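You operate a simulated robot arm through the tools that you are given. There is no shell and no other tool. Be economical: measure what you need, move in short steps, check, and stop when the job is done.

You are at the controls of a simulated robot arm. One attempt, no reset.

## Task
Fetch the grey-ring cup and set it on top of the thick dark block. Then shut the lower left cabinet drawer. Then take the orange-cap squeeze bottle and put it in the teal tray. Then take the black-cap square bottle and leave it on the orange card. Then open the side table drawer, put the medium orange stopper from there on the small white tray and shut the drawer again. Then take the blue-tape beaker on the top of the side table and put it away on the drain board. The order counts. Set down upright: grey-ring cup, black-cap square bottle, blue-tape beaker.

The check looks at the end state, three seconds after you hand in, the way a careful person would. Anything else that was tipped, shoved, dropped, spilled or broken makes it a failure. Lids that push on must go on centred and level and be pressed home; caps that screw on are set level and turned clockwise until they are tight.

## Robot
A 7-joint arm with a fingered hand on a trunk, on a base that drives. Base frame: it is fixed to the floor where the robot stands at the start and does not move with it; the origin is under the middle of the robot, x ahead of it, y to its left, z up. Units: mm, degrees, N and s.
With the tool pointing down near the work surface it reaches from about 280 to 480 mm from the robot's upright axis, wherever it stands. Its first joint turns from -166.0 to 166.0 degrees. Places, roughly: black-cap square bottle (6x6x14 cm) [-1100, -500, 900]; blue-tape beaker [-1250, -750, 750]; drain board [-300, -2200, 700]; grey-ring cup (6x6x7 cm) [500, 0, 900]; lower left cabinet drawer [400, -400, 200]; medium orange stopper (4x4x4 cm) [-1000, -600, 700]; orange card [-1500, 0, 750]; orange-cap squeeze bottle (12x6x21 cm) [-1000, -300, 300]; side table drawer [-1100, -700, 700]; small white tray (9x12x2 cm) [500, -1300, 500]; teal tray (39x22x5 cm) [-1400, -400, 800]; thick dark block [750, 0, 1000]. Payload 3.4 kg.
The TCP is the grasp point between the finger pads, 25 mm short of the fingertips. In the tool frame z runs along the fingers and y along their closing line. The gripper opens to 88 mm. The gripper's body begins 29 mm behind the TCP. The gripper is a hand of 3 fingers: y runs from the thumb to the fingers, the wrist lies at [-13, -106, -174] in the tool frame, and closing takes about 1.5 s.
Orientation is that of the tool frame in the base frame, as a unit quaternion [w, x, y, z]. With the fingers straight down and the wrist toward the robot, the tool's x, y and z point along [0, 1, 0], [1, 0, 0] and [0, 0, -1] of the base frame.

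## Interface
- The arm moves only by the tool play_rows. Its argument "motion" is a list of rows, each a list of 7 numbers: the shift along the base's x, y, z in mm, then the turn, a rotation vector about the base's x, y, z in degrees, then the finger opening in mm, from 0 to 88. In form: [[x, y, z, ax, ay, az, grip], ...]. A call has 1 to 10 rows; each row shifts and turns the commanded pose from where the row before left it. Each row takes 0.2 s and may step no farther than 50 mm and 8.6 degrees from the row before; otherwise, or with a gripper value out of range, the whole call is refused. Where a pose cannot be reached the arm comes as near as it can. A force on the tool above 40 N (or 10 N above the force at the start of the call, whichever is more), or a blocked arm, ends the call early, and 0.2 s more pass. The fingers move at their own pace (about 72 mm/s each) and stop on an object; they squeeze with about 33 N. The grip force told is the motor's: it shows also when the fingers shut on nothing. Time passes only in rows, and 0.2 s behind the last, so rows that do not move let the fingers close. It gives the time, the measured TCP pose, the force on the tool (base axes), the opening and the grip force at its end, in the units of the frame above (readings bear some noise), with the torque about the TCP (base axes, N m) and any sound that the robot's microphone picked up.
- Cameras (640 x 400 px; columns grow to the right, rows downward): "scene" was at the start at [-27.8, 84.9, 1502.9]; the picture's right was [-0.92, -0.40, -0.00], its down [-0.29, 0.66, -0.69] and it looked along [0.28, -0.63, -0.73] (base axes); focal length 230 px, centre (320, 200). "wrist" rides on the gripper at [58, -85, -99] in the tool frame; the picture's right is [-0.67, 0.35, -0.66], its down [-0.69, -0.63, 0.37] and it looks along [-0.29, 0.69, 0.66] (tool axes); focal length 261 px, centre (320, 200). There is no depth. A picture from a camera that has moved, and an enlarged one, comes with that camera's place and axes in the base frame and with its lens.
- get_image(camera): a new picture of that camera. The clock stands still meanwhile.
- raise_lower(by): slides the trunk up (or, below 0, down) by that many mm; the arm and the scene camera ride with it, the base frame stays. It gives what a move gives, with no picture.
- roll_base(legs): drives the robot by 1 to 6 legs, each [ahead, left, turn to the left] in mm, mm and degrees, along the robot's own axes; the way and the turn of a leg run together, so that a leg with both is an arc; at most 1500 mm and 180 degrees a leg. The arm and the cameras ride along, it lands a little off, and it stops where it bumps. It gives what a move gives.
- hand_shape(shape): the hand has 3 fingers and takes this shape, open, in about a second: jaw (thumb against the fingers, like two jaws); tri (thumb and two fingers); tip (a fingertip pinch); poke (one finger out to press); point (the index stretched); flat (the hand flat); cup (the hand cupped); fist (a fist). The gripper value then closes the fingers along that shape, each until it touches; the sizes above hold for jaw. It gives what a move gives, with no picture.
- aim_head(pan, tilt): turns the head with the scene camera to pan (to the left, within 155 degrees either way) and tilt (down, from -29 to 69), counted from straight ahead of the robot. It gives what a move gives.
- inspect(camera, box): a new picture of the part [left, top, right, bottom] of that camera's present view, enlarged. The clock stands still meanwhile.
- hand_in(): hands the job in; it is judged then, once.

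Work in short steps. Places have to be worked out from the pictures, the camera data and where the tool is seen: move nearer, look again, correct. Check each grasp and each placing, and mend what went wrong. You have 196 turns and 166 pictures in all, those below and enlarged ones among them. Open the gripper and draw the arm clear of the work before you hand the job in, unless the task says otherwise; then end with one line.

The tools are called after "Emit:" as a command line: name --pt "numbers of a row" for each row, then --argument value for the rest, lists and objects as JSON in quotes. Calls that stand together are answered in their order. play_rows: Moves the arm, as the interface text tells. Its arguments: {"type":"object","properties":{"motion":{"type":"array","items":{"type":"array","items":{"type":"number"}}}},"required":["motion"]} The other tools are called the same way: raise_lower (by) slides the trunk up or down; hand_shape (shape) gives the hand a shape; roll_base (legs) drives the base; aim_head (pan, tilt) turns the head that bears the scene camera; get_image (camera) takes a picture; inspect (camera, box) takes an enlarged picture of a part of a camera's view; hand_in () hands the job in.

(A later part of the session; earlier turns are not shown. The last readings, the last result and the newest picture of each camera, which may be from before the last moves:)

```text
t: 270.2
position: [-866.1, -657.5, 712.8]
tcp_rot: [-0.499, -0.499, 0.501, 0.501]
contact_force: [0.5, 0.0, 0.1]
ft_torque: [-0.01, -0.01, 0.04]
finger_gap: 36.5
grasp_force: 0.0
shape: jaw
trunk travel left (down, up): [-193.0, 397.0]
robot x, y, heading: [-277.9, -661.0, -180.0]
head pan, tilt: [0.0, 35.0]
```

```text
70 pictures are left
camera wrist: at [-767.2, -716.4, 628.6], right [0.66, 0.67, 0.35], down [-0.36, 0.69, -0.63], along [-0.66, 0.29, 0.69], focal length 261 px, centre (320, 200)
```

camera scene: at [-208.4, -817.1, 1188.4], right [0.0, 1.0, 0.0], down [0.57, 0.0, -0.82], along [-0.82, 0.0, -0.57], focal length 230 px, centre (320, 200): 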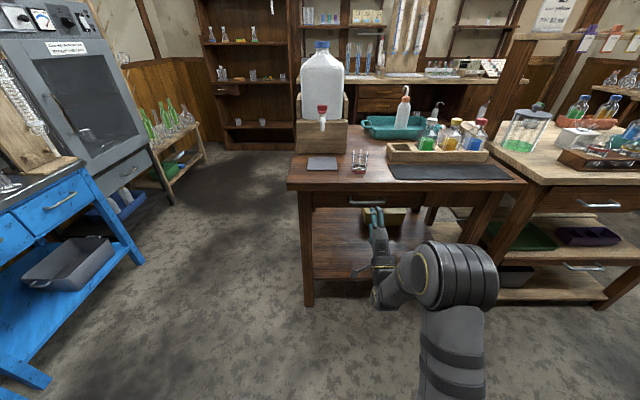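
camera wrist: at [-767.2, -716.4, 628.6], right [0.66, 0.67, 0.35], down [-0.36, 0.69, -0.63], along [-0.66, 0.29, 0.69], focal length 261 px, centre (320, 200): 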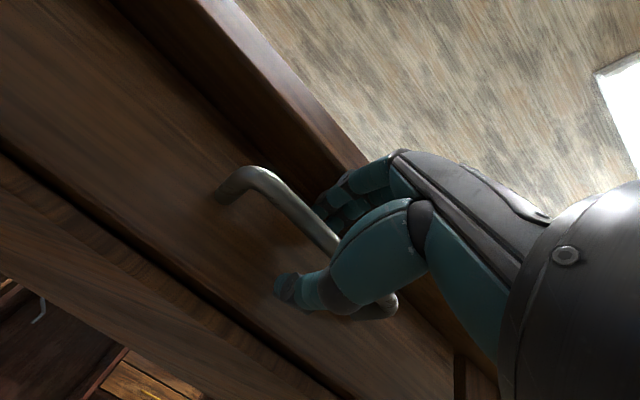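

The bar is between thumb and fingers with no contact. Close on it.

Emit:
play_rows --pt "0 0 0 0 0 0 0" --pt "0 0 0 0 0 0 0" --pt "0 0 0 0 0 0 0" --pt "0 0 0 0 0 0 0" --pt "0 0 0 0 0 0 0"

Emit:
play_rows --pt "10 0 0 0 0 0 0" --pt "10 0 0 0 0 0 0" --pt "10 0 0 0 0 0 0" --pt "0 0 0 0 0 0 0"

Emit:
get_image --camera "scene"

```text
t: 271.4
position: [-865.6, -658.5, 711.7]
tcp_rot: [-0.499, -0.501, 0.502, 0.499]
contact_force: [-1.1, -0.5, -4.7]
ft_torque: [-0.04, 0.0, -0.01]
finger_gap: 0.0
grasp_force: 33.4
shape: jaw
trunk travel left (down, up): [-193.0, 397.0]
robot x, y, heading: [-282.9, -662.4, -179.7]
head pan, tilt: [0.0, 35.0]
```

```text
t: 272.4
position: [-837.5, -658.7, 712.2]
tcp_rot: [-0.5, -0.5, 0.501, 0.5]
contact_force: [-0.8, -0.5, -6.5]
ft_torque: [-0.07, -0.01, 0.03]
finger_gap: 0.0
grasp_force: 32.8
shape: jaw
trunk travel left (down, up): [-193.0, 397.0]
robot x, y, heading: [-281.4, -657.5, -179.9]
head pan, tilt: [0.0, 35.0]
```

```text
69 pictures are left
camera scene: at [-309.8, -817.3, 1188.4], right [0.0, 1.0, 0.0], down [0.57, 0.0, -0.82], along [-0.82, 0.0, -0.57], focal length 230 px, centre (320, 200)
```

scene: 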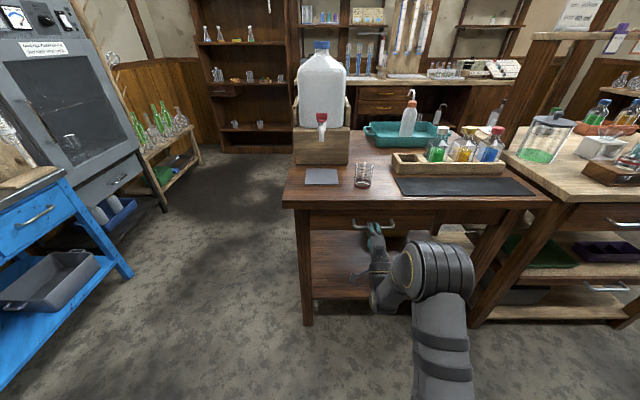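

Gap reads 0, so I should see whether the bar is held and the drawer moved.

Emit:
get_image --camera "wrist"

Emit:
inspect --camera "scene" --box '[310, 190, 450, 290]'

```text
68 pictures are left
camera wrist: at [-738.7, -716.6, 628.1], right [0.66, 0.67, 0.35], down [-0.36, 0.69, -0.63], along [-0.66, 0.29, 0.69], focal length 261 px, centre (320, 200)
```

wrist: 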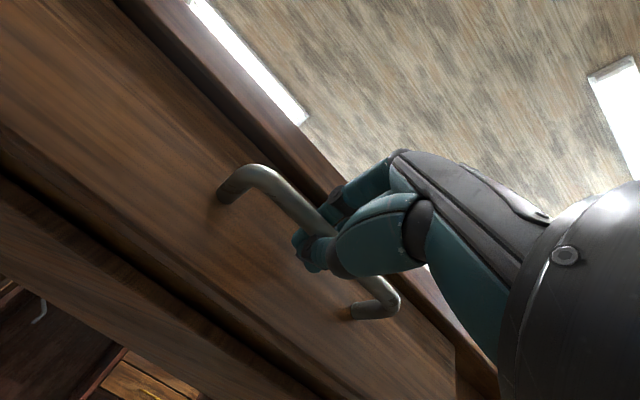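

```text
4.00 times, centred on (380, 240) of scene
camera zoom: at [-309.8, -817.3, 1188.4], right [0.0, 1.0, 0.0], down [0.57, 0.0, -0.82], along [-0.82, 0.0, -0.57], focal length 921 px, centre (80, 40)
```

zoom: 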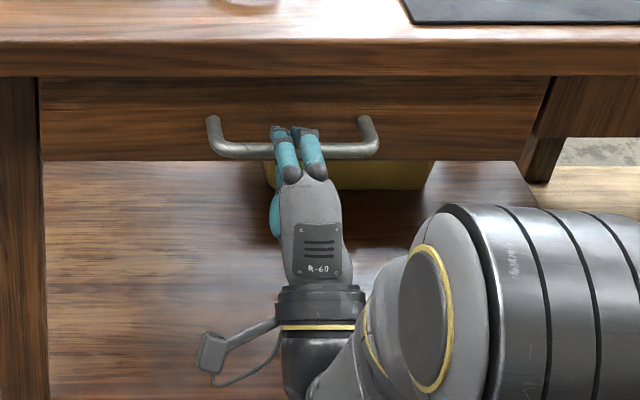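

The fingers hook round the bar and the drawer came out 28 mm. Pull further by backing the base.

Emit:
roll_base --legs '[[-120, 0, 0]]'

Emit:
get_image --camera "scene"

```text
t: 273.6
position: [-720.3, -658.7, 712.8]
tcp_rot: [-0.499, -0.5, 0.501, 0.5]
contact_force: [-1.3, -4.0, -8.7]
ft_torque: [0.0, -0.01, 0.01]
finger_gap: 0.3
grasp_force: 33.2
shape: jaw
trunk travel left (down, up): [-193.0, 397.0]
robot x, y, heading: [-162.3, -660.2, 179.8]
head pan, tilt: [0.0, 35.0]
```

```text
66 pictures are left
camera scene: at [-193.0, -817.6, 1188.3], right [0.0, 1.0, 0.0], down [0.57, 0.0, -0.82], along [-0.82, 0.0, -0.57], focal length 230 px, centre (320, 200)
```

scene: 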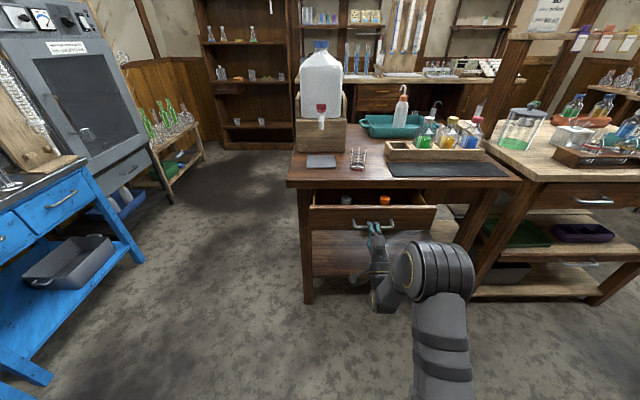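

The drawer is open and orange stoppers are visible. Zoom in.

Emit:
inspect --camera "scene" --box '[295, 175, 455, 255]'

```text
4.00 times, centred on (375, 215) of scene
camera zoom: at [-193.0, -817.6, 1188.3], right [0.0, 1.0, 0.0], down [0.57, 0.0, -0.82], along [-0.82, 0.0, -0.57], focal length 921 px, centre (100, 140)
```

zoom: 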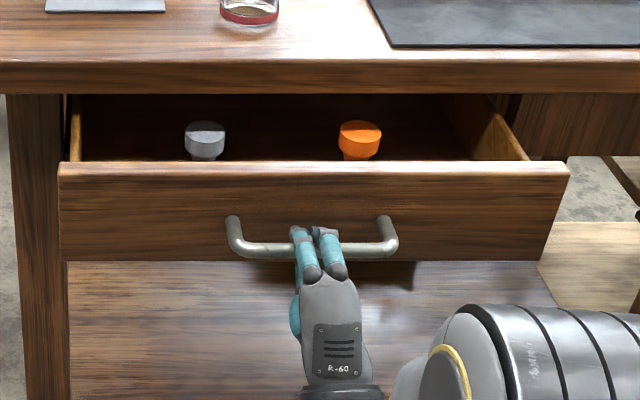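

Orange stopper at about (-850,-590). I'll pull a bit more with the arm, watching force.

Emit:
play_rows --pt "10 0 0 0 0 0 0" --pt "12 0 0 0 0 0 0" --pt "12 0 0 0 0 0 0" --pt "12 0 0 0 0 0 0" --pt "0 0 0 0 0 0 0"

Emit:
inspect --camera "scene" --box '[295, 175, 455, 255]'

```text
t: 274.8
position: [-674.7, -657.8, 711.6]
tcp_rot: [-0.499, -0.5, 0.501, 0.5]
contact_force: [-0.8, -1.1, -6.9]
ft_torque: [-0.04, 0.05, 0.02]
finger_gap: 0.0
grasp_force: 32.7
shape: jaw
trunk travel left (down, up): [-193.0, 397.0]
robot x, y, heading: [-165.9, -660.9, 180.0]
head pan, tilt: [0.0, 35.0]
```

```text
4.00 times, centred on (375, 215) of scene
camera zoom: at [-192.8, -817.5, 1188.3], right [0.0, 1.0, 0.0], down [0.57, 0.0, -0.82], along [-0.82, 0.0, -0.57], focal length 921 px, centre (100, 140)
```

zoom: 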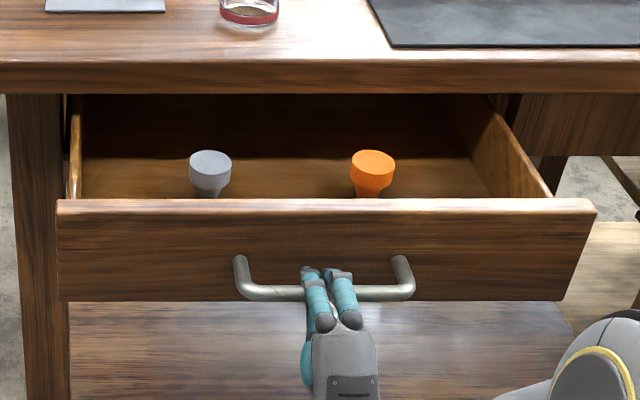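

Drawer open ~190 mm; the orange stopper top is about (-824,-587). Release the handle and back away.

Emit:
play_rows --pt "0 0 0 0 0 0 40" --pt "0 0 0 0 0 0 40" --pt "0 0 0 0 0 0 40" --pt "0 0 0 0 0 0 40" --pt "15 0 0 0 0 0 40" --pt "25 0 0 0 0 0 40" --pt "30 0 0 0 0 0 40" --pt "0 0 0 0 0 0 40"

Emit:
raise_lower --by 250

Emit:
play_rows --pt "0 0 8 0 -8.2 0 88" --pt "0 0 8 0 -8.2 0 88" --pt "0 0 8 0 -8.2 0 88" --pt "5 0 8 0 -8.2 0 88" --pt "5 0 8 0 -8.2 0 88" --pt "5 0 8 0 -8.2 0 88" --pt "10 0 8 0 -8.2 0 88" --pt "10 0 8 0 -8.2 0 88" --pt "10 0 8 0 -8.2 0 88" --pt "10 0 8 0 -8.2 0 88"

Emit:
play_rows --pt "0 0 0 0 -8 0 88" --pt "0 0 0 0 0 0 88"

Emit:
get_image --camera "scene"

```text
t: 276.6
position: [-604.5, -657.8, 713.6]
tcp_rot: [-0.499, -0.499, 0.501, 0.5]
contact_force: [-0.4, 0.3, -0.3]
ft_torque: [0.02, 0.0, -0.01]
finger_gap: 39.2
grasp_force: 0.0
shape: jaw
trunk travel left (down, up): [-193.0, 397.0]
robot x, y, heading: [-165.1, -661.5, 179.9]
head pan, tilt: [0.0, 35.0]
```

```text
t: 279.2
position: [-605.3, -659.5, 962.5]
tcp_rot: [-0.5, -0.5, 0.501, 0.5]
contact_force: [0.2, 0.1, -0.8]
ft_torque: [0.01, 0.01, 0.0]
finger_gap: 39.3
grasp_force: 0.1
shape: jaw
trunk travel left (down, up): [-443.0, 147.0]
robot x, y, heading: [-163.9, -659.9, 179.8]
head pan, tilt: [0.0, 35.0]
```

```text
t: 281.4
position: [-611.3, -653.6, 1031.7]
tcp_rot: [-0.049, -0.705, 0.706, 0.048]
contact_force: [0.9, 0.7, 0.0]
ft_torque: [-0.07, 0.01, 0.03]
finger_gap: 87.7
grasp_force: 0.0
shape: jaw
out of reach, approached as far as the arm can: row 1, 2, 3, 4, 8
trunk travel left (down, up): [-443.0, 147.0]
robot x, y, heading: [-161.5, -659.9, 180.1]
head pan, tilt: [0.0, 35.0]
```

```text
t: 282.0
position: [-611.7, -654.8, 1030.9]
tcp_rot: [0.002, -0.707, 0.707, -0.001]
contact_force: [0.3, 0.8, -0.7]
ft_torque: [0.03, 0.01, 0.03]
finger_gap: 88.0
grasp_force: 0.0
shape: jaw
trunk travel left (down, up): [-443.0, 147.0]
robot x, y, heading: [-165.6, -663.3, 179.9]
head pan, tilt: [0.0, 35.0]
```

```text
63 pictures are left
camera scene: at [-192.3, -817.3, 1438.4], right [0.0, 1.0, 0.0], down [0.57, 0.0, -0.82], along [-0.82, 0.0, -0.57], focal length 230 px, centre (320, 200)
```

scene: 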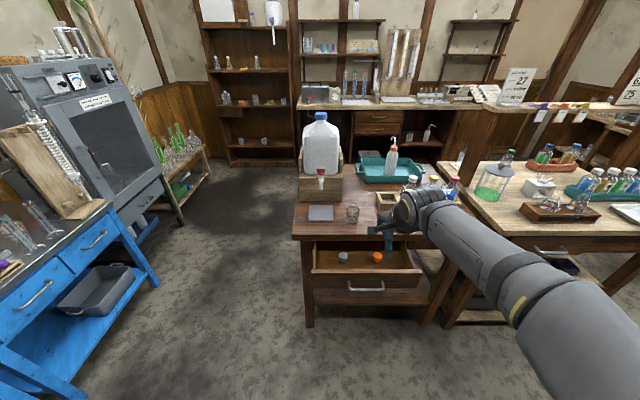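

Triangulated stopper top: (-825,-587,724). Roll forward and move over it.

Emit:
roll_base --legs '[[215, 0, 0]]'

Emit:
play_rows --pt "0 30 -40 0 0 0 88" --pt "0 37 -30 0 0 0 88" --pt "0 0 -48 0 0 0 88" --pt "0 0 -48 0 0 0 88" --pt "0 0 0 0 0 0 88"

Emit:
get_image --camera "wrist"

```text
t: 283.7
position: [-828.7, -653.7, 1031.2]
tcp_rot: [-0.001, 0.707, -0.707, 0.0]
contact_force: [1.1, -0.9, -0.8]
ft_torque: [-0.01, 0.01, 0.0]
finger_gap: 87.8
grasp_force: 0.1
shape: jaw
trunk travel left (down, up): [-443.0, 147.0]
robot x, y, heading: [-379.5, -655.6, 180.0]
head pan, tilt: [0.0, 35.0]
```

```text
t: 284.9
position: [-828.2, -584.2, 861.2]
tcp_rot: [0.003, -0.707, 0.707, 0.0]
contact_force: [-0.2, 0.1, -0.8]
ft_torque: [0.03, -0.01, 0.0]
finger_gap: 87.7
grasp_force: 0.0
shape: jaw
trunk travel left (down, up): [-443.0, 147.0]
robot x, y, heading: [-384.5, -660.1, 180.0]
head pan, tilt: [0.0, 35.0]
```

```text
62 pictures are left
camera wrist: at [-744.3, -643.3, 961.6], right [-0.35, 0.67, 0.66], down [0.63, 0.69, -0.36], along [-0.69, 0.29, -0.66], focal length 261 px, centre (320, 200)
```

wrist: 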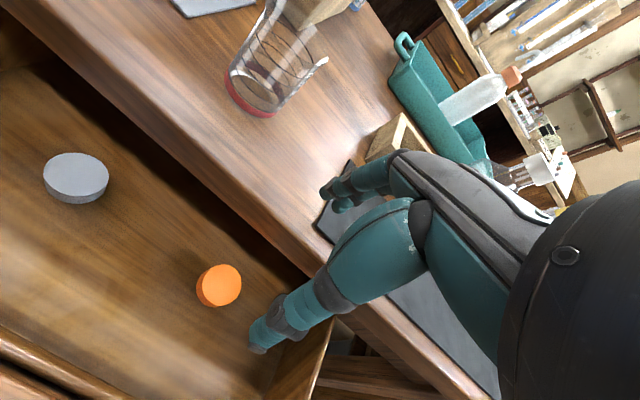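

The stopper is right below, but the far finger would be too near the table edge. I'll yaw the hand −90° so it closes along y.

Emit:
play_rows --pt "0 0 0 0 0 -8.4 70" --pt "0 0 0 0 0 -8.4 70" --pt "0 0 0 0 0 -8.4 70" --pt "0 0 0 0 0 -8.4 70" --pt "0 0 0 0 0 -8.4 70" --pt "0 0 0 0 0 -8.4 70" --pt "0 0 0 0 0 -8.4 70" --pt "0 0 0 0 0 -8.4 70" --pt "0 0 0 0 0 -8.4 70" --pt "0 0 0 0 0 -8.4 70"

Emit:
play_rows --pt "0 0 0 0 0 -6 70" --pt "0 0 -40 0 0 0 70" --pt "0 0 0 0 0 0 70"

Emit:
get_image --camera "wrist"

Emit:
get_image --camera "scene"

```text
t: 287.1
position: [-828.6, -586.9, 865.7]
tcp_rot: [0.001, -0.05, 0.999, 0.0]
contact_force: [0.9, -0.1, 0.2]
ft_torque: [0.0, 0.0, 0.05]
finger_gap: 70.3
grasp_force: 0.0
shape: jaw
trunk travel left (down, up): [-443.0, 147.0]
robot x, y, heading: [-379.8, -657.9, 180.0]
head pan, tilt: [0.0, 35.0]
```

```text
t: 287.9
position: [-828.1, -586.9, 824.3]
tcp_rot: [0.0, 0.001, 1.0, -0.001]
contact_force: [-0.1, 0.3, -0.5]
ft_torque: [-0.01, 0.02, -0.01]
finger_gap: 70.3
grasp_force: 0.2
shape: jaw
trunk travel left (down, up): [-443.0, 147.0]
robot x, y, heading: [-378.1, -661.3, 179.9]
head pan, tilt: [0.0, 35.0]
```

```text
61 pictures are left
camera wrist: at [-887.2, -671.5, 925.2], right [0.67, 0.35, 0.66], down [0.69, -0.63, -0.36], along [0.29, 0.69, -0.66], focal length 261 px, centre (320, 200)
```

wrist: 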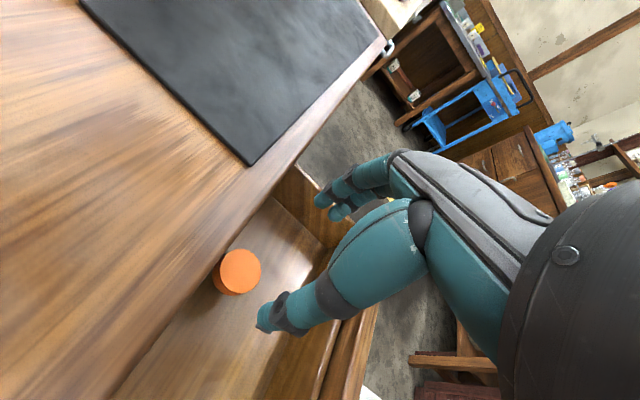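

```text
60 pictures are left
camera scene: at [-409.0, -817.2, 1438.4], right [0.0, 1.0, 0.0], down [0.57, 0.0, -0.82], along [-0.82, 0.0, -0.57], focal length 230 px, centre (320, 200)
```

scene: 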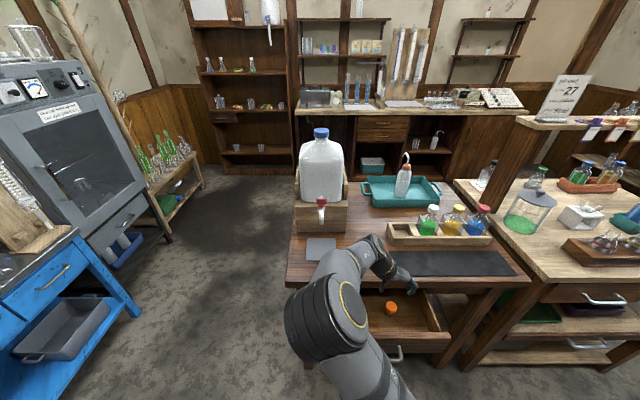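

Aligned with the stopper at (-830,-587). Descend, keeping an eye on clearance of the wrist camera above the table.

Emit:
play_rows --pt "-2 0 -30 0 0 0 70" --pt "0 0 -30 0 0 0 70" --pt "0 0 -25 0 0 0 70" --pt "0 0 0 0 0 0 70"

Emit:
get_image --camera "wrist"

Emit:
inspect --camera "scene" --box '[300, 220, 460, 350]'

```text
t: 288.9
position: [-832.8, -586.2, 740.2]
tcp_rot: [0.001, 0.0, 1.0, 0.0]
contact_force: [-0.3, -0.3, -0.4]
ft_torque: [-0.06, -0.03, 0.01]
finger_gap: 70.1
grasp_force: 0.1
shape: jaw
trunk travel left (down, up): [-443.0, 147.0]
robot x, y, heading: [-379.9, -652.3, 180.0]
head pan, tilt: [0.0, 35.0]
```

```text
59 pictures are left
camera wrist: at [-891.3, -672.1, 840.6], right [0.67, 0.35, 0.66], down [0.69, -0.63, -0.36], along [0.29, 0.69, -0.66], focal length 261 px, centre (320, 200)
```

wrist: 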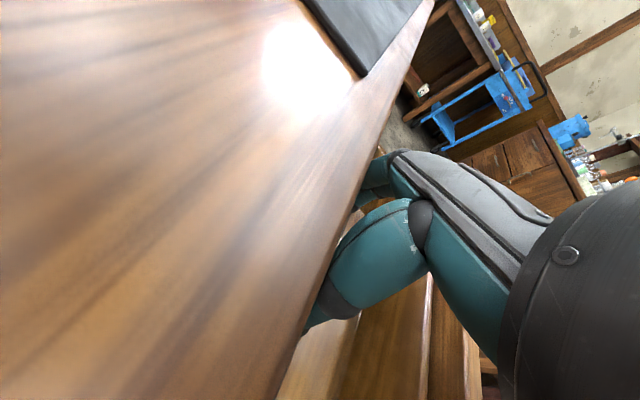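

```text
3.08 times, centred on (380, 285) of scene
camera zoom: at [-409.0, -817.2, 1438.4], right [0.0, 1.0, 0.0], down [0.57, 0.0, -0.82], along [-0.82, 0.0, -0.57], focal length 708 px, centre (135, -62)
```

zoom: 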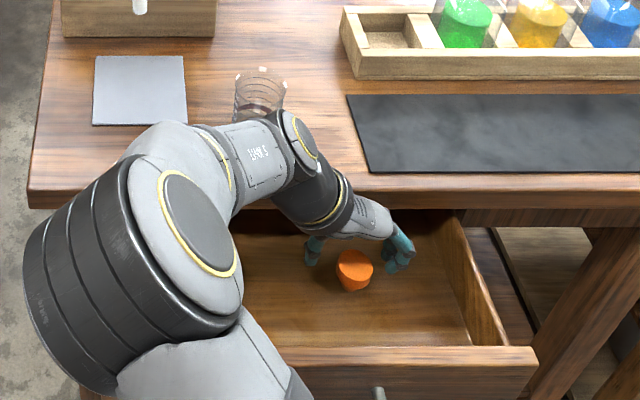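

Thumb and fingers straddle the stopper. Lower 20 mm more and close.

Emit:
play_rows --pt "0 0 -10 0 0 0 70" --pt "0 0 -10 0 0 0 70" --pt "0 0 0 0 0 0 50" --pt "0 0 0 0 0 0 30" --pt "0 0 0 0 0 0 25" --pt "0 0 0 0 0 0 25" --pt "0 0 0 0 0 0 25" --pt "0 0 0 0 0 0 25"

Emit:
inspect --camera "scene" --box '[340, 260, 440, 330]'

```text
t: 290.7
position: [-832.3, -587.3, 722.0]
tcp_rot: [0.001, 0.0, 1.0, -0.001]
contact_force: [0.1, 0.2, -0.7]
ft_torque: [0.0, -0.01, 0.01]
finger_gap: 23.8
grasp_force: 32.6
shape: jaw
trunk travel left (down, up): [-443.0, 147.0]
robot x, y, heading: [-380.6, -658.3, 179.9]
head pan, tilt: [0.0, 35.0]
```

```text
5.71 times, centred on (390, 295) of scene
camera zoom: at [-408.9, -817.1, 1438.4], right [0.0, 1.0, 0.0], down [0.57, 0.0, -0.82], along [-0.82, 0.0, -0.57], focal length 1315 px, centre (-80, -343)
```

zoom: 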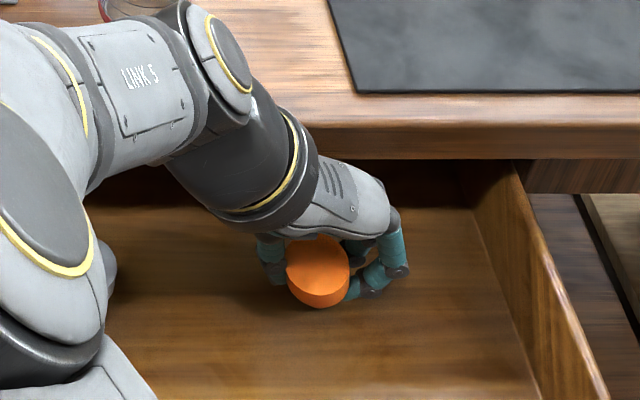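

Gripping at ~24 mm (the tapered part). Tighten and lift.

Emit:
play_rows --pt "0 0 0 0 0 0 10" --pt "0 0 0 0 0 0 10" --pt "0 0 15 0 0 0 10" --pt "0 0 25 0 0 0 10" --pt "0 0 30 0 0 0 10" --pt "0 0 30 0 0 0 10" --pt "0 0 0 0 0 0 10"

Emit:
inspect --camera "scene" --box '[320, 210, 440, 310]'

Emit:
get_image --camera "wrist"

```text
t: 292.3
position: [-829.9, -588.0, 820.1]
tcp_rot: [0.001, 0.001, 1.0, -0.001]
contact_force: [0.3, 0.5, 0.3]
ft_torque: [0.02, 0.01, -0.02]
finger_gap: 23.2
grasp_force: 32.8
shape: jaw
trunk travel left (down, up): [-443.0, 147.0]
robot x, y, heading: [-382.8, -657.7, 180.0]
head pan, tilt: [0.0, 35.0]
```

```text
4.00 times, centred on (380, 260) of scene
camera zoom: at [-408.8, -817.1, 1438.4], right [0.0, 1.0, 0.0], down [0.57, 0.0, -0.82], along [-0.82, 0.0, -0.57], focal length 921 px, centre (80, -40)
```

zoom: 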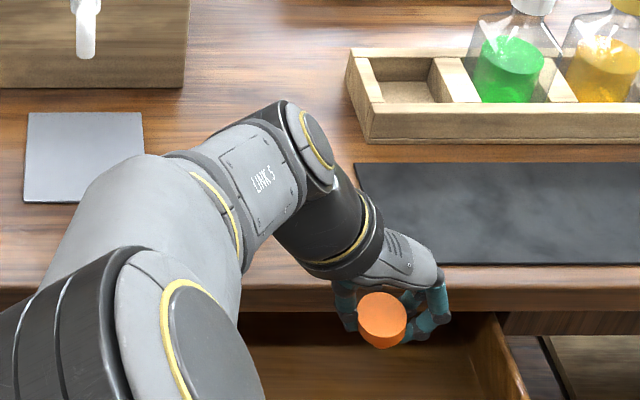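

```text
55 pictures are left
camera wrist: at [-889.0, -673.4, 920.3], right [0.67, 0.35, 0.66], down [0.69, -0.63, -0.36], along [0.29, 0.69, -0.66], focal length 261 px, centre (320, 200)
```

wrist: 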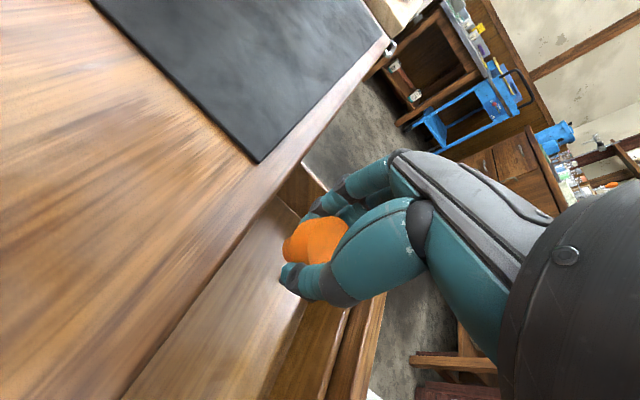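

The stopper is held and out of the drawer. Raise it, back out, move down the aisle and turn toward the glassware shelf.

Emit:
play_rows --pt "0 0 40 0 0 0 10" --pt "10 0 40 0 0 0 10" --pt "30 0 20 0 0 0 10" --pt "0 0 0 0 0 0 10"

Emit:
roll_base --legs '[[-150, 0, 0]]'

Emit:
get_image --camera "scene"

```text
t: 293.3
position: [-792.1, -588.2, 920.4]
tcp_rot: [0.001, 0.0, 1.0, -0.001]
contact_force: [-0.3, 0.4, -0.2]
ft_torque: [0.01, 0.01, 0.04]
finger_gap: 23.2
grasp_force: 32.9
shape: jaw
trunk travel left (down, up): [-443.0, 147.0]
robot x, y, heading: [-381.0, -660.9, 180.0]
head pan, tilt: [0.0, 35.0]
```

```text
t: 294.6
position: [-644.4, -588.4, 919.4]
tcp_rot: [0.002, -0.002, 1.0, -0.001]
contact_force: [-0.2, 0.3, 0.1]
ft_torque: [0.03, 0.03, -0.01]
finger_gap: 23.3
grasp_force: 33.4
shape: jaw
trunk travel left (down, up): [-443.0, 147.0]
robot x, y, heading: [-235.2, -658.4, -179.8]
head pan, tilt: [0.0, 35.0]
```

```text
54 pictures are left
camera scene: at [-259.2, -817.1, 1438.4], right [0.0, 1.0, 0.0], down [0.57, 0.0, -0.82], along [-0.82, 0.0, -0.57], focal length 230 px, centre (320, 200)
```

scene: 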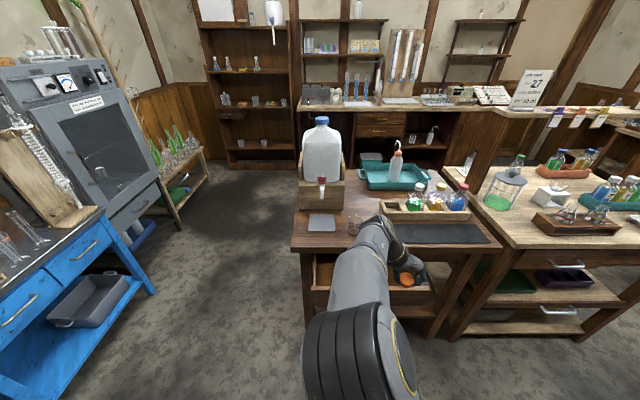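

The red-tape beaker is undisturbed. Drive to the glassware shelf.

Emit:
roll_base --legs '[[0, 520, 0], [0, 0, 180]]'

Emit:
aim_head --pan -10 --tilt 45

Emit:
get_image --camera "scene"

```text
t: 305.3
position: [188.5, -1214.6, 919.7]
tcp_rot: [-0.001, 0.999, 0.054, -0.001]
contact_force: [-0.5, -0.3, 0.2]
ft_torque: [0.02, 0.01, 0.02]
finger_gap: 23.7
grasp_force: 33.0
shape: jaw
trunk travel left (down, up): [-443.0, 147.0]
robot x, y, heading: [-227.5, -1186.7, 6.4]
head pan, tilt: [0.0, 35.0]
```

```text
t: 306.0
position: [187.8, -1213.3, 919.6]
tcp_rot: [-0.001, 0.999, 0.054, -0.002]
contact_force: [0.0, 0.7, -1.1]
ft_torque: [-0.02, -0.03, 0.03]
finger_gap: 23.7
grasp_force: 32.8
shape: jaw
trunk travel left (down, up): [-443.0, 147.0]
robot x, y, heading: [-230.1, -1188.5, 6.1]
head pan, tilt: [-10.0, 45.0]
```

```text
53 pictures are left
camera scene: at [-225.1, -1043.2, 1423.6], right [-0.07, -1.0, 0.0], down [-0.71, 0.05, -0.71], along [0.71, -0.05, -0.71], focal length 230 px, centre (320, 200)
```

scene: 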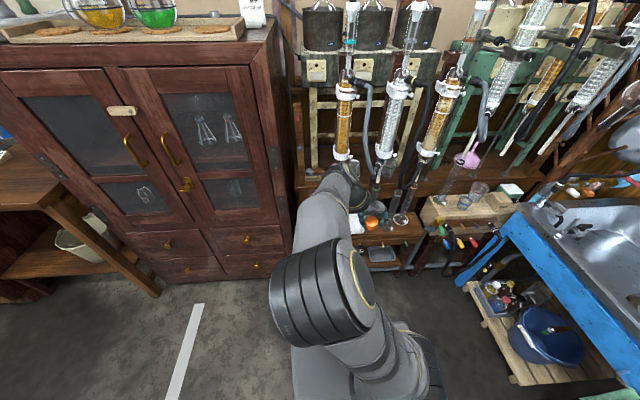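

Correct heading, yaw the hand back and move it left to clear the view of the tray.

Emit:
roll_base --legs '[[0, 0, -6]]'

Emit:
play_rows --pt "0 20 0 0 0 8.4 10" --pt "0 20 0 0 0 8.4 10" --pt "0 20 0 0 0 8.4 10" --pt "0 20 0 0 0 8.4 10" --pt "0 20 0 0 0 8.4 10" --pt "0 20 0 0 0 8.4 10" --pt "0 20 0 0 0 8.4 10" --pt "0 20 0 0 0 8.4 10" --pt "0 20 0 0 0 8.4 10" --pt "0 20 0 0 0 8.4 10"

Emit:
get_image --camera "scene"

```text
t: 306.9
position: [184.1, -1257.1, 919.0]
tcp_rot: [-0.001, 1.0, 0.002, -0.002]
contact_force: [0.6, -0.2, 0.0]
ft_torque: [-0.03, -0.02, 0.02]
finger_gap: 23.7
grasp_force: 32.4
shape: jaw
trunk travel left (down, up): [-443.0, 147.0]
robot x, y, heading: [-227.4, -1189.0, 0.2]
head pan, tilt: [-10.0, 45.0]
```

```text
t: 309.1
position: [183.8, -1055.2, 918.4]
tcp_rot: [0.0, 0.74, 0.673, -0.002]
contact_force: [-0.1, 0.3, -0.4]
ft_torque: [0.05, 0.0, 0.01]
finger_gap: 24.2
grasp_force: 33.1
shape: jaw
trunk travel left (down, up): [-443.0, 147.0]
robot x, y, heading: [-230.0, -1186.8, 0.3]
head pan, tilt: [-10.0, 45.0]
```

```text
52 pictures are left
camera scene: at [-210.0, -1044.7, 1423.6], right [-0.17, -0.99, 0.0], down [-0.7, 0.12, -0.71], along [0.7, -0.12, -0.71], focal length 230 px, centre (320, 200)
```

scene: 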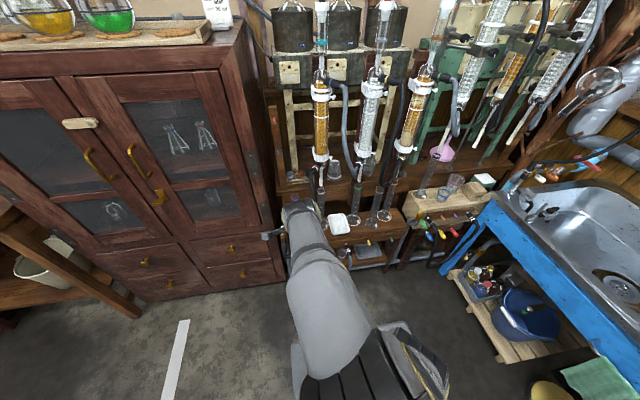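

Emit:
inspect --camera "scene" --box '[270, 150, 430, 270]'

```text
3.33 times, centred on (350, 210) of scene
camera zoom: at [-210.0, -1044.7, 1423.6], right [-0.17, -0.99, 0.0], down [-0.7, 0.12, -0.71], along [0.7, -0.12, -0.71], focal length 767 px, centre (220, 167)
```

zoom: 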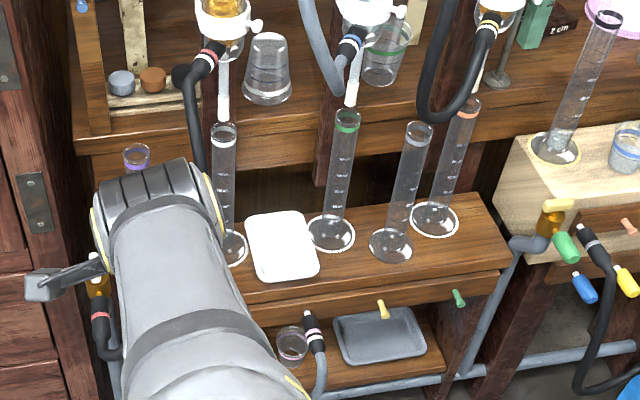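

The white tray sits between two tall cylinders. I'll lower the trunk 300 mm for an accurate second view.

Emit:
raise_lower --by -300

Emit:
inspect --camera "scene" --box '[270, 100, 430, 220]'

```text
t: 312.1
position: [185.0, -1057.7, 618.2]
tcp_rot: [0.0, 0.742, 0.671, -0.002]
contact_force: [0.0, 0.5, -0.9]
ft_torque: [-0.01, -0.01, -0.02]
finger_gap: 24.3
grasp_force: 32.9
shape: jaw
trunk travel left (down, up): [-143.0, 447.0]
robot x, y, heading: [-231.5, -1186.2, 0.2]
head pan, tilt: [-10.0, 45.0]
```

```text
3.33 times, centred on (350, 160) of scene
camera zoom: at [-210.2, -1044.4, 1123.6], right [-0.17, -0.99, 0.0], down [-0.7, 0.12, -0.71], along [0.7, -0.12, -0.71], focal length 767 px, centre (220, 333)
```

zoom: 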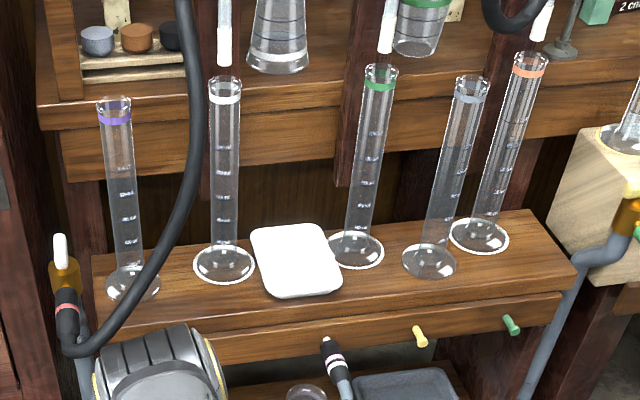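

Tray centre ≈ (507,-1264), surface z≈505; the cylinders stand at y≈-1178 and -1346, and the upper shelf front is at x≈570. I'll centre the hand, align the robot with the tray and approach partially.

Emit:
play_rows --pt "0 -33 0 0 0 5.7 10" --pt "0 -33 0 0 0 0 10" --pt "0 -32 0 0 0 0 10" --pt "0 -32 0 0 0 0 10" --pt "0 0 0 0 0 0 10"

Emit:
roll_base --legs '[[0, -77, 0], [220, 0, 0]]'

Emit:
get_image --camera "wrist"

Emit:
get_image --camera "scene"

```text
t: 313.4
position: [182.9, -1187.0, 620.2]
tcp_rot: [0.0, 0.707, 0.707, -0.001]
contact_force: [-0.5, 0.5, -0.1]
ft_torque: [-0.01, 0.0, 0.0]
finger_gap: 24.5
grasp_force: 32.5
shape: jaw
trunk travel left (down, up): [-143.0, 447.0]
robot x, y, heading: [-227.7, -1187.6, 0.4]
head pan, tilt: [-10.0, 45.0]
```

```text
t: 315.6
position: [400.0, -1259.2, 618.1]
tcp_rot: [0.0, 0.706, 0.708, -0.001]
contact_force: [0.0, 0.1, -0.1]
ft_torque: [-0.03, 0.01, 0.04]
finger_gap: 24.4
grasp_force: 33.3
shape: jaw
trunk travel left (down, up): [-143.0, 447.0]
robot x, y, heading: [-12.3, -1263.6, 0.4]
head pan, tilt: [-10.0, 45.0]
```

```text
49 pictures are left
camera wrist: at [314.6, -1200.6, 719.6], right [0.35, -0.67, 0.66], down [-0.63, -0.69, -0.36], along [0.69, -0.28, -0.66], focal length 261 px, centre (320, 200)
```

wrist: 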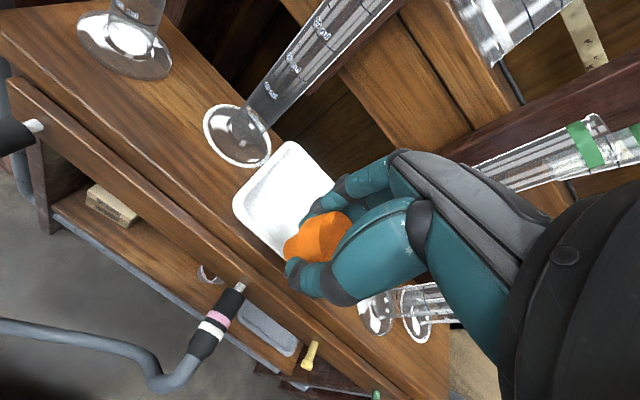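

```text
48 pictures are left
camera scene: at [6.2, -1117.1, 1123.6], right [-0.16, -0.99, 0.0], down [-0.7, 0.12, -0.71], along [0.7, -0.12, -0.71], focal length 230 px, centre (320, 200)
```

scene: 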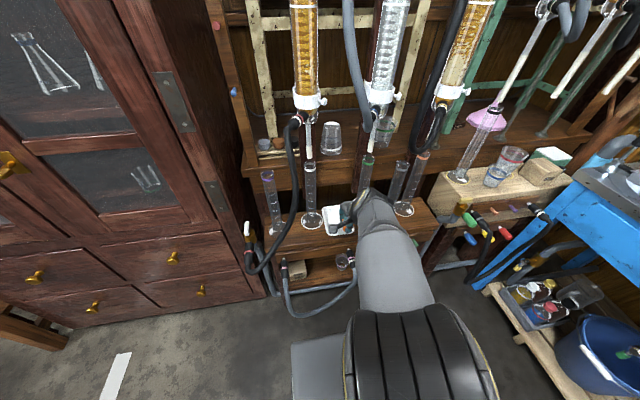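

Tray confirmed centred at (508,-1262). Move over it and lower.

Emit:
play_rows --pt "30 -1 0 0 0 0 10" --pt "30 -1 0 0 0 0 10" --pt "30 -1 0 0 0 0 10" --pt "0 0 -25 0 0 0 10" --pt "0 0 -25 0 0 0 10" --pt "0 0 0 0 0 0 10"

Emit:
get_image --camera "wrist"

Emit:
inspect --camera "scene" --box '[290, 150, 410, 250]'

```text
t: 317.1
position: [489.3, -1262.4, 568.4]
tcp_rot: [0.001, 0.706, 0.708, -0.001]
contact_force: [-0.5, 0.4, -0.2]
ft_torque: [0.0, 0.02, 0.0]
finger_gap: 24.7
grasp_force: 33.1
shape: jaw
trunk travel left (down, up): [-143.0, 447.0]
robot x, y, heading: [-11.2, -1264.6, 0.6]
head pan, tilt: [-10.0, 45.0]
```

```text
47 pictures are left
camera wrist: at [404.7, -1204.5, 669.2], right [0.35, -0.67, 0.66], down [-0.63, -0.69, -0.36], along [0.69, -0.28, -0.66], focal length 261 px, centre (320, 200)
```

wrist: 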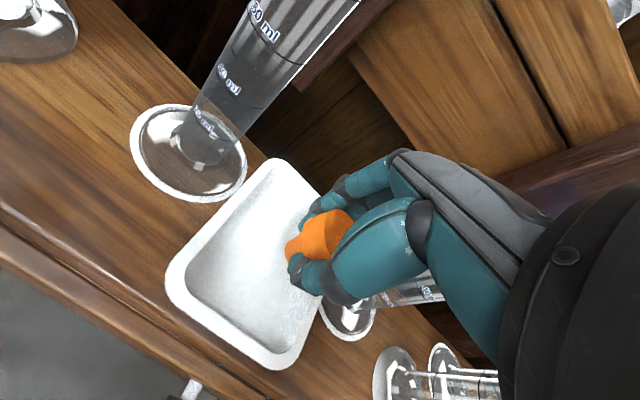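

```text
4.00 times, centred on (350, 200) of scene
camera zoom: at [6.3, -1117.1, 1123.6], right [-0.16, -0.99, 0.0], down [-0.7, 0.12, -0.71], along [0.7, -0.12, -0.71], focal length 921 px, centre (200, 200)
```

zoom: 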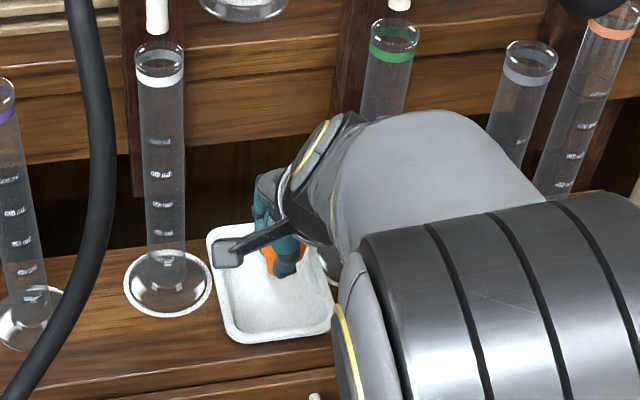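

The stopper is above the tray. Lower slowly to contact.

Emit:
play_rows --pt "0 0 -12 0 0 0 10" --pt "0 0 -6 0 0 0 10" --pt "0 0 -4 0 0 0 10" --pt "0 0 -3 0 0 0 10" --pt "0 0 0 0 0 0 10"

Emit:
get_image --camera "wrist"

```text
t: 318.2
position: [489.5, -1262.4, 544.0]
tcp_rot: [0.0, 0.706, 0.708, -0.002]
contact_force: [0.1, 0.5, -0.5]
ft_torque: [-0.04, -0.02, 0.02]
finger_gap: 24.0
grasp_force: 32.9
shape: jaw
trunk travel left (down, up): [-143.0, 447.0]
robot x, y, heading: [-13.3, -1261.3, 0.4]
head pan, tilt: [-10.0, 45.0]
```

```text
45 pictures are left
camera wrist: at [404.4, -1203.6, 644.8], right [0.35, -0.67, 0.66], down [-0.63, -0.69, -0.36], along [0.69, -0.28, -0.66], focal length 261 px, centre (320, 200)
```

wrist: 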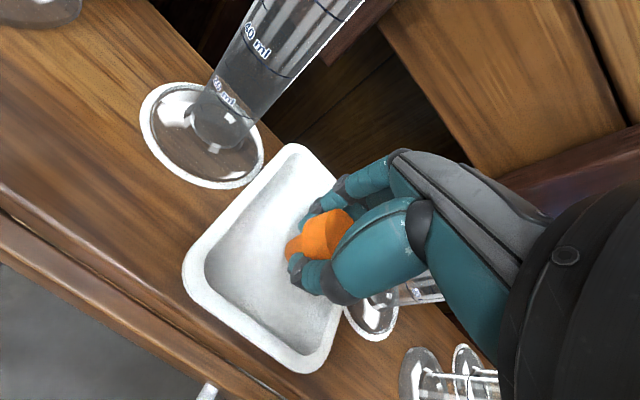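

Emit:
play_rows --pt "0 0 -3 0 0 0 10" --pt "0 0 -3 0 0 0 10" --pt "0 0 -2 0 0 0 10" --pt "0 0 -2 0 0 0 10" --pt "0 0 -2 0 0 0 10" --pt "0 0 0 0 0 0 10"

Emit:
get_image --camera "wrist"

```text
t: 319.6
position: [491.2, -1261.6, 535.5]
tcp_rot: [0.003, 0.706, 0.708, 0.001]
contact_force: [-2.1, 7.6, 36.0]
ft_torque: [0.03, -0.23, 0.08]
finger_gap: 26.1
grasp_force: 33.0
shape: jaw
trunk travel left (down, up): [-143.0, 447.0]
robot x, y, heading: [-13.9, -1261.4, 0.7]
head pan, tilt: [-10.0, 45.0]
```

```text
44 pictures are left
camera wrist: at [404.4, -1203.2, 634.6], right [0.35, -0.67, 0.66], down [-0.62, -0.69, -0.37], along [0.7, -0.28, -0.66], focal length 261 px, centre (320, 200)
```

wrist: 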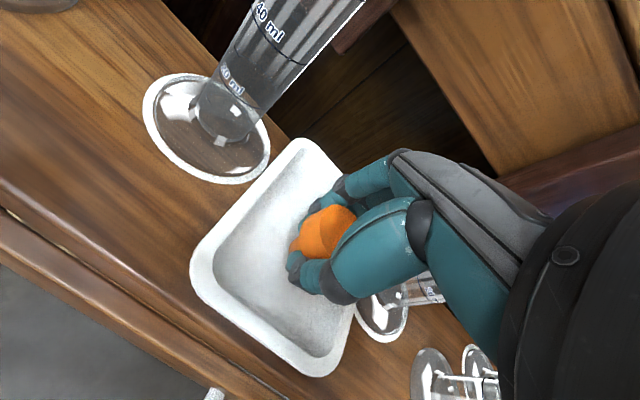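

In firm contact; ease up 3 mm and open.

Emit:
play_rows --pt "0 0 3 0 0 0 15" --pt "0 0 0 0 0 0 35" --pt "0 0 0 0 0 0 50" --pt "0 0 0 0 0 0 60" --pt "0 0 0 0 0 0 60"

Emit:
get_image --camera "wrist"

```text
t: 320.9
position: [490.5, -1262.0, 535.1]
tcp_rot: [0.0, 0.706, 0.709, -0.001]
contact_force: [-0.5, -0.5, -0.3]
ft_torque: [0.0, 0.01, -0.04]
finger_gap: 59.6
grasp_force: 0.0
shape: jaw
trunk travel left (down, up): [-143.0, 447.0]
robot x, y, heading: [-8.7, -1261.9, 0.5]
head pan, tilt: [-10.0, 45.0]
```

```text
43 pictures are left
camera wrist: at [405.2, -1204.2, 635.3], right [0.35, -0.67, 0.66], down [-0.63, -0.69, -0.36], along [0.69, -0.28, -0.66], focal length 261 px, centre (320, 200)
```

wrist: 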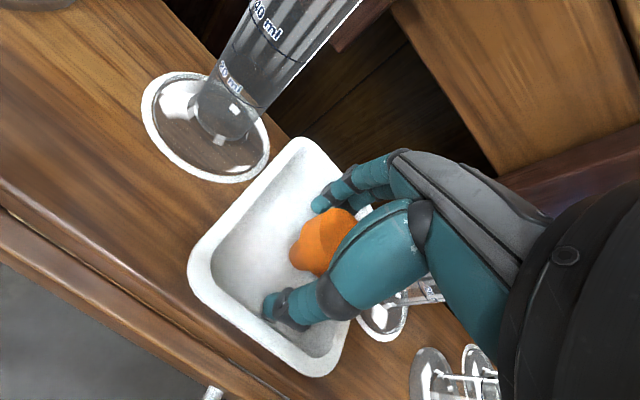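

Released inside the tray. Rise straight up, then back away and check.

Emit:
play_rows --pt "0 0 15 0 0 0 60" --pt "0 0 25 0 0 0 60" --pt "0 0 30 0 0 0 60" --pt "-40 0 10 0 0 0 60" --pt "-40 0 0 0 0 0 60" --pt "0 0 0 0 0 0 60"

Emit:
roll_base --legs '[[-220, 0, 0]]'

Emit:
get_image --camera "wrist"

```text
t: 322.2
position: [407.5, -1262.7, 616.3]
tcp_rot: [-0.001, 0.705, 0.709, -0.001]
contact_force: [-0.2, 0.5, 0.9]
ft_torque: [0.0, -0.03, 0.04]
finger_gap: 59.7
grasp_force: 0.2
shape: jaw
trunk travel left (down, up): [-143.0, 447.0]
robot x, y, heading: [-14.2, -1263.3, 0.4]
head pan, tilt: [-10.0, 45.0]
```

```text
t: 323.9
position: [193.4, -1265.3, 616.4]
tcp_rot: [0.0, 0.705, 0.709, -0.002]
contact_force: [-0.3, 0.2, 0.0]
ft_torque: [0.02, 0.02, -0.02]
finger_gap: 59.7
grasp_force: 0.1
shape: jaw
trunk travel left (down, up): [-143.0, 447.0]
robot x, y, heading: [-226.2, -1261.1, 0.6]
head pan, tilt: [-10.0, 45.0]
```

```text
42 pictures are left
camera wrist: at [107.7, -1206.3, 716.4], right [0.35, -0.67, 0.66], down [-0.63, -0.69, -0.36], along [0.69, -0.28, -0.66], focal length 261 px, centre (320, 200)
```

wrist: 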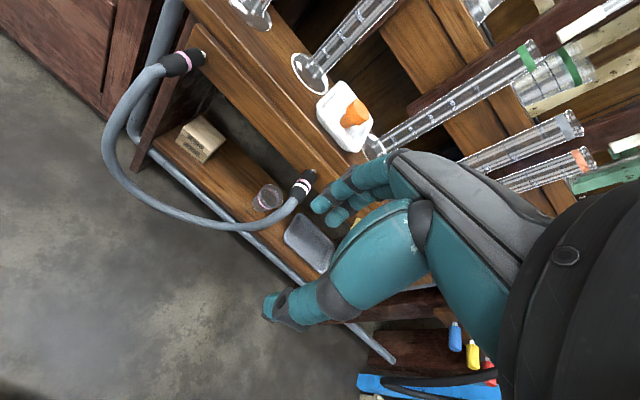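

The stopper is in the white tray. Now return to shut the side-table drawer: turn around, stay back from the open drawer, and align with its handle.

Emit:
roll_base --legs '[[0, 0, 179.5], [-130, 0, 0], [0, -580, 0]]'

Emit:
aim_head --pan 0 --tilt 35

```text
t: 335.5
position: [-523.0, -671.5, 616.2]
tcp_rot: [-0.001, 0.713, -0.702, 0.0]
contact_force: [-0.6, -0.5, 0.5]
ft_torque: [0.06, 0.0, -0.01]
finger_gap: 59.7
grasp_force: 0.1
shape: jaw
trunk travel left (down, up): [-143.0, 447.0]
robot x, y, heading: [-101.9, -664.9, -179.0]
head pan, tilt: [-10.0, 45.0]
```

```text
t: 336.2
position: [-522.2, -669.8, 615.4]
tcp_rot: [-0.001, 0.712, -0.702, 0.001]
contact_force: [-0.3, -0.5, 0.0]
ft_torque: [-0.01, 0.03, 0.0]
finger_gap: 59.8
grasp_force: 0.0
shape: jaw
trunk travel left (down, up): [-143.0, 447.0]
robot x, y, heading: [-98.9, -664.8, -178.8]
head pan, tilt: [0.0, 35.0]
```

Emit:
roll_base --legs '[[-70, 0, -1]]'

Emit:
play_rows --pt "-5 0 10 0 8.2 0 36" --pt "-5 0 10 0 8.2 0 36" --pt "-5 0 10 0 8.2 0 36" --pt "-5 0 10 0 8.2 0 36" --pt "-5 0 10 0 8.2 0 36" --pt "-5 0 10 0 8.2 0 36" --pt "-5 0 10 0 8.2 0 36" --pt "-5 0 10 0 8.2 0 36" --pt "-5 0 10 0 8.2 0 36" --pt "-5 0 7 0 8.2 0 36"

Emit:
play_rows --pt "0 0 0 0 8 0 36" --pt "0 0 0 0 0 0 36"

Emit:
get_image --camera "wrist"

Emit:
get_image --camera "scene"

```text
t: 337.2
position: [-451.8, -663.9, 616.5]
tcp_rot: [-0.001, 0.708, -0.706, 0.0]
contact_force: [-0.1, 0.1, -0.5]
ft_torque: [0.03, 0.03, -0.01]
finger_gap: 59.6
grasp_force: 0.2
shape: jaw
trunk travel left (down, up): [-143.0, 447.0]
robot x, y, heading: [-31.3, -669.7, -179.5]
head pan, tilt: [0.0, 35.0]
```

```text
t: 339.4
position: [-538.5, -662.2, 726.1]
tcp_rot: [0.463, 0.534, -0.534, -0.465]
contact_force: [0.8, -0.2, 0.4]
ft_torque: [0.0, -0.04, 0.01]
finger_gap: 36.4
grasp_force: 0.0
shape: jaw
out of reach, approached as far as the arm can: row 3, 4, 5, 6
trunk travel left (down, up): [-143.0, 447.0]
robot x, y, heading: [-28.9, -664.6, -179.6]
head pan, tilt: [0.0, 35.0]
```

```text
t: 340.0
position: [-539.5, -660.8, 726.0]
tcp_rot: [0.5, 0.5, -0.5, -0.5]
contact_force: [0.5, 0.6, 0.2]
ft_torque: [-0.03, 0.02, -0.03]
finger_gap: 36.5
grasp_force: 0.1
shape: jaw
trunk travel left (down, up): [-143.0, 447.0]
robot x, y, heading: [-28.5, -667.1, -179.8]
head pan, tilt: [0.0, 35.0]
```

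```text
41 pictures are left
camera wrist: at [-440.7, -718.8, 641.9], right [0.66, 0.67, 0.35], down [-0.36, 0.69, -0.63], along [-0.66, 0.29, 0.69], focal length 261 px, centre (320, 200)
```

wrist: 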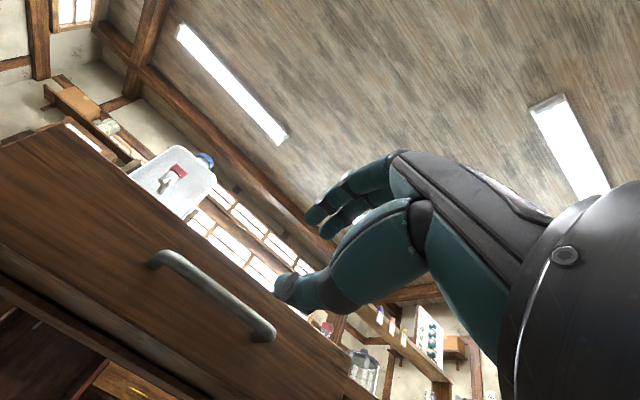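

```text
40 pictures are left
camera scene: at [-57.7, -824.8, 1138.4], right [-0.01, 1.0, 0.0], down [0.57, 0.0, -0.82], along [-0.82, -0.01, -0.57], focal length 230 px, centre (320, 200)
```

scene: 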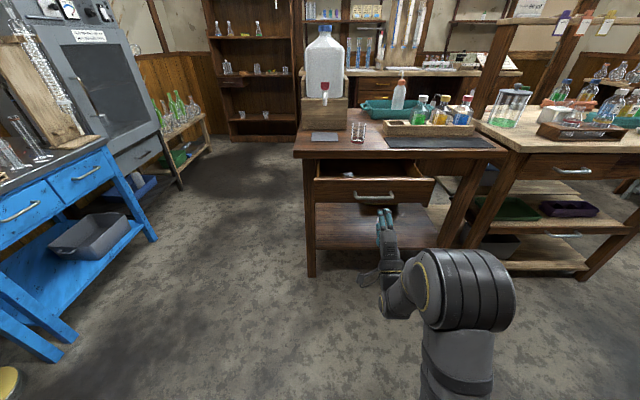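

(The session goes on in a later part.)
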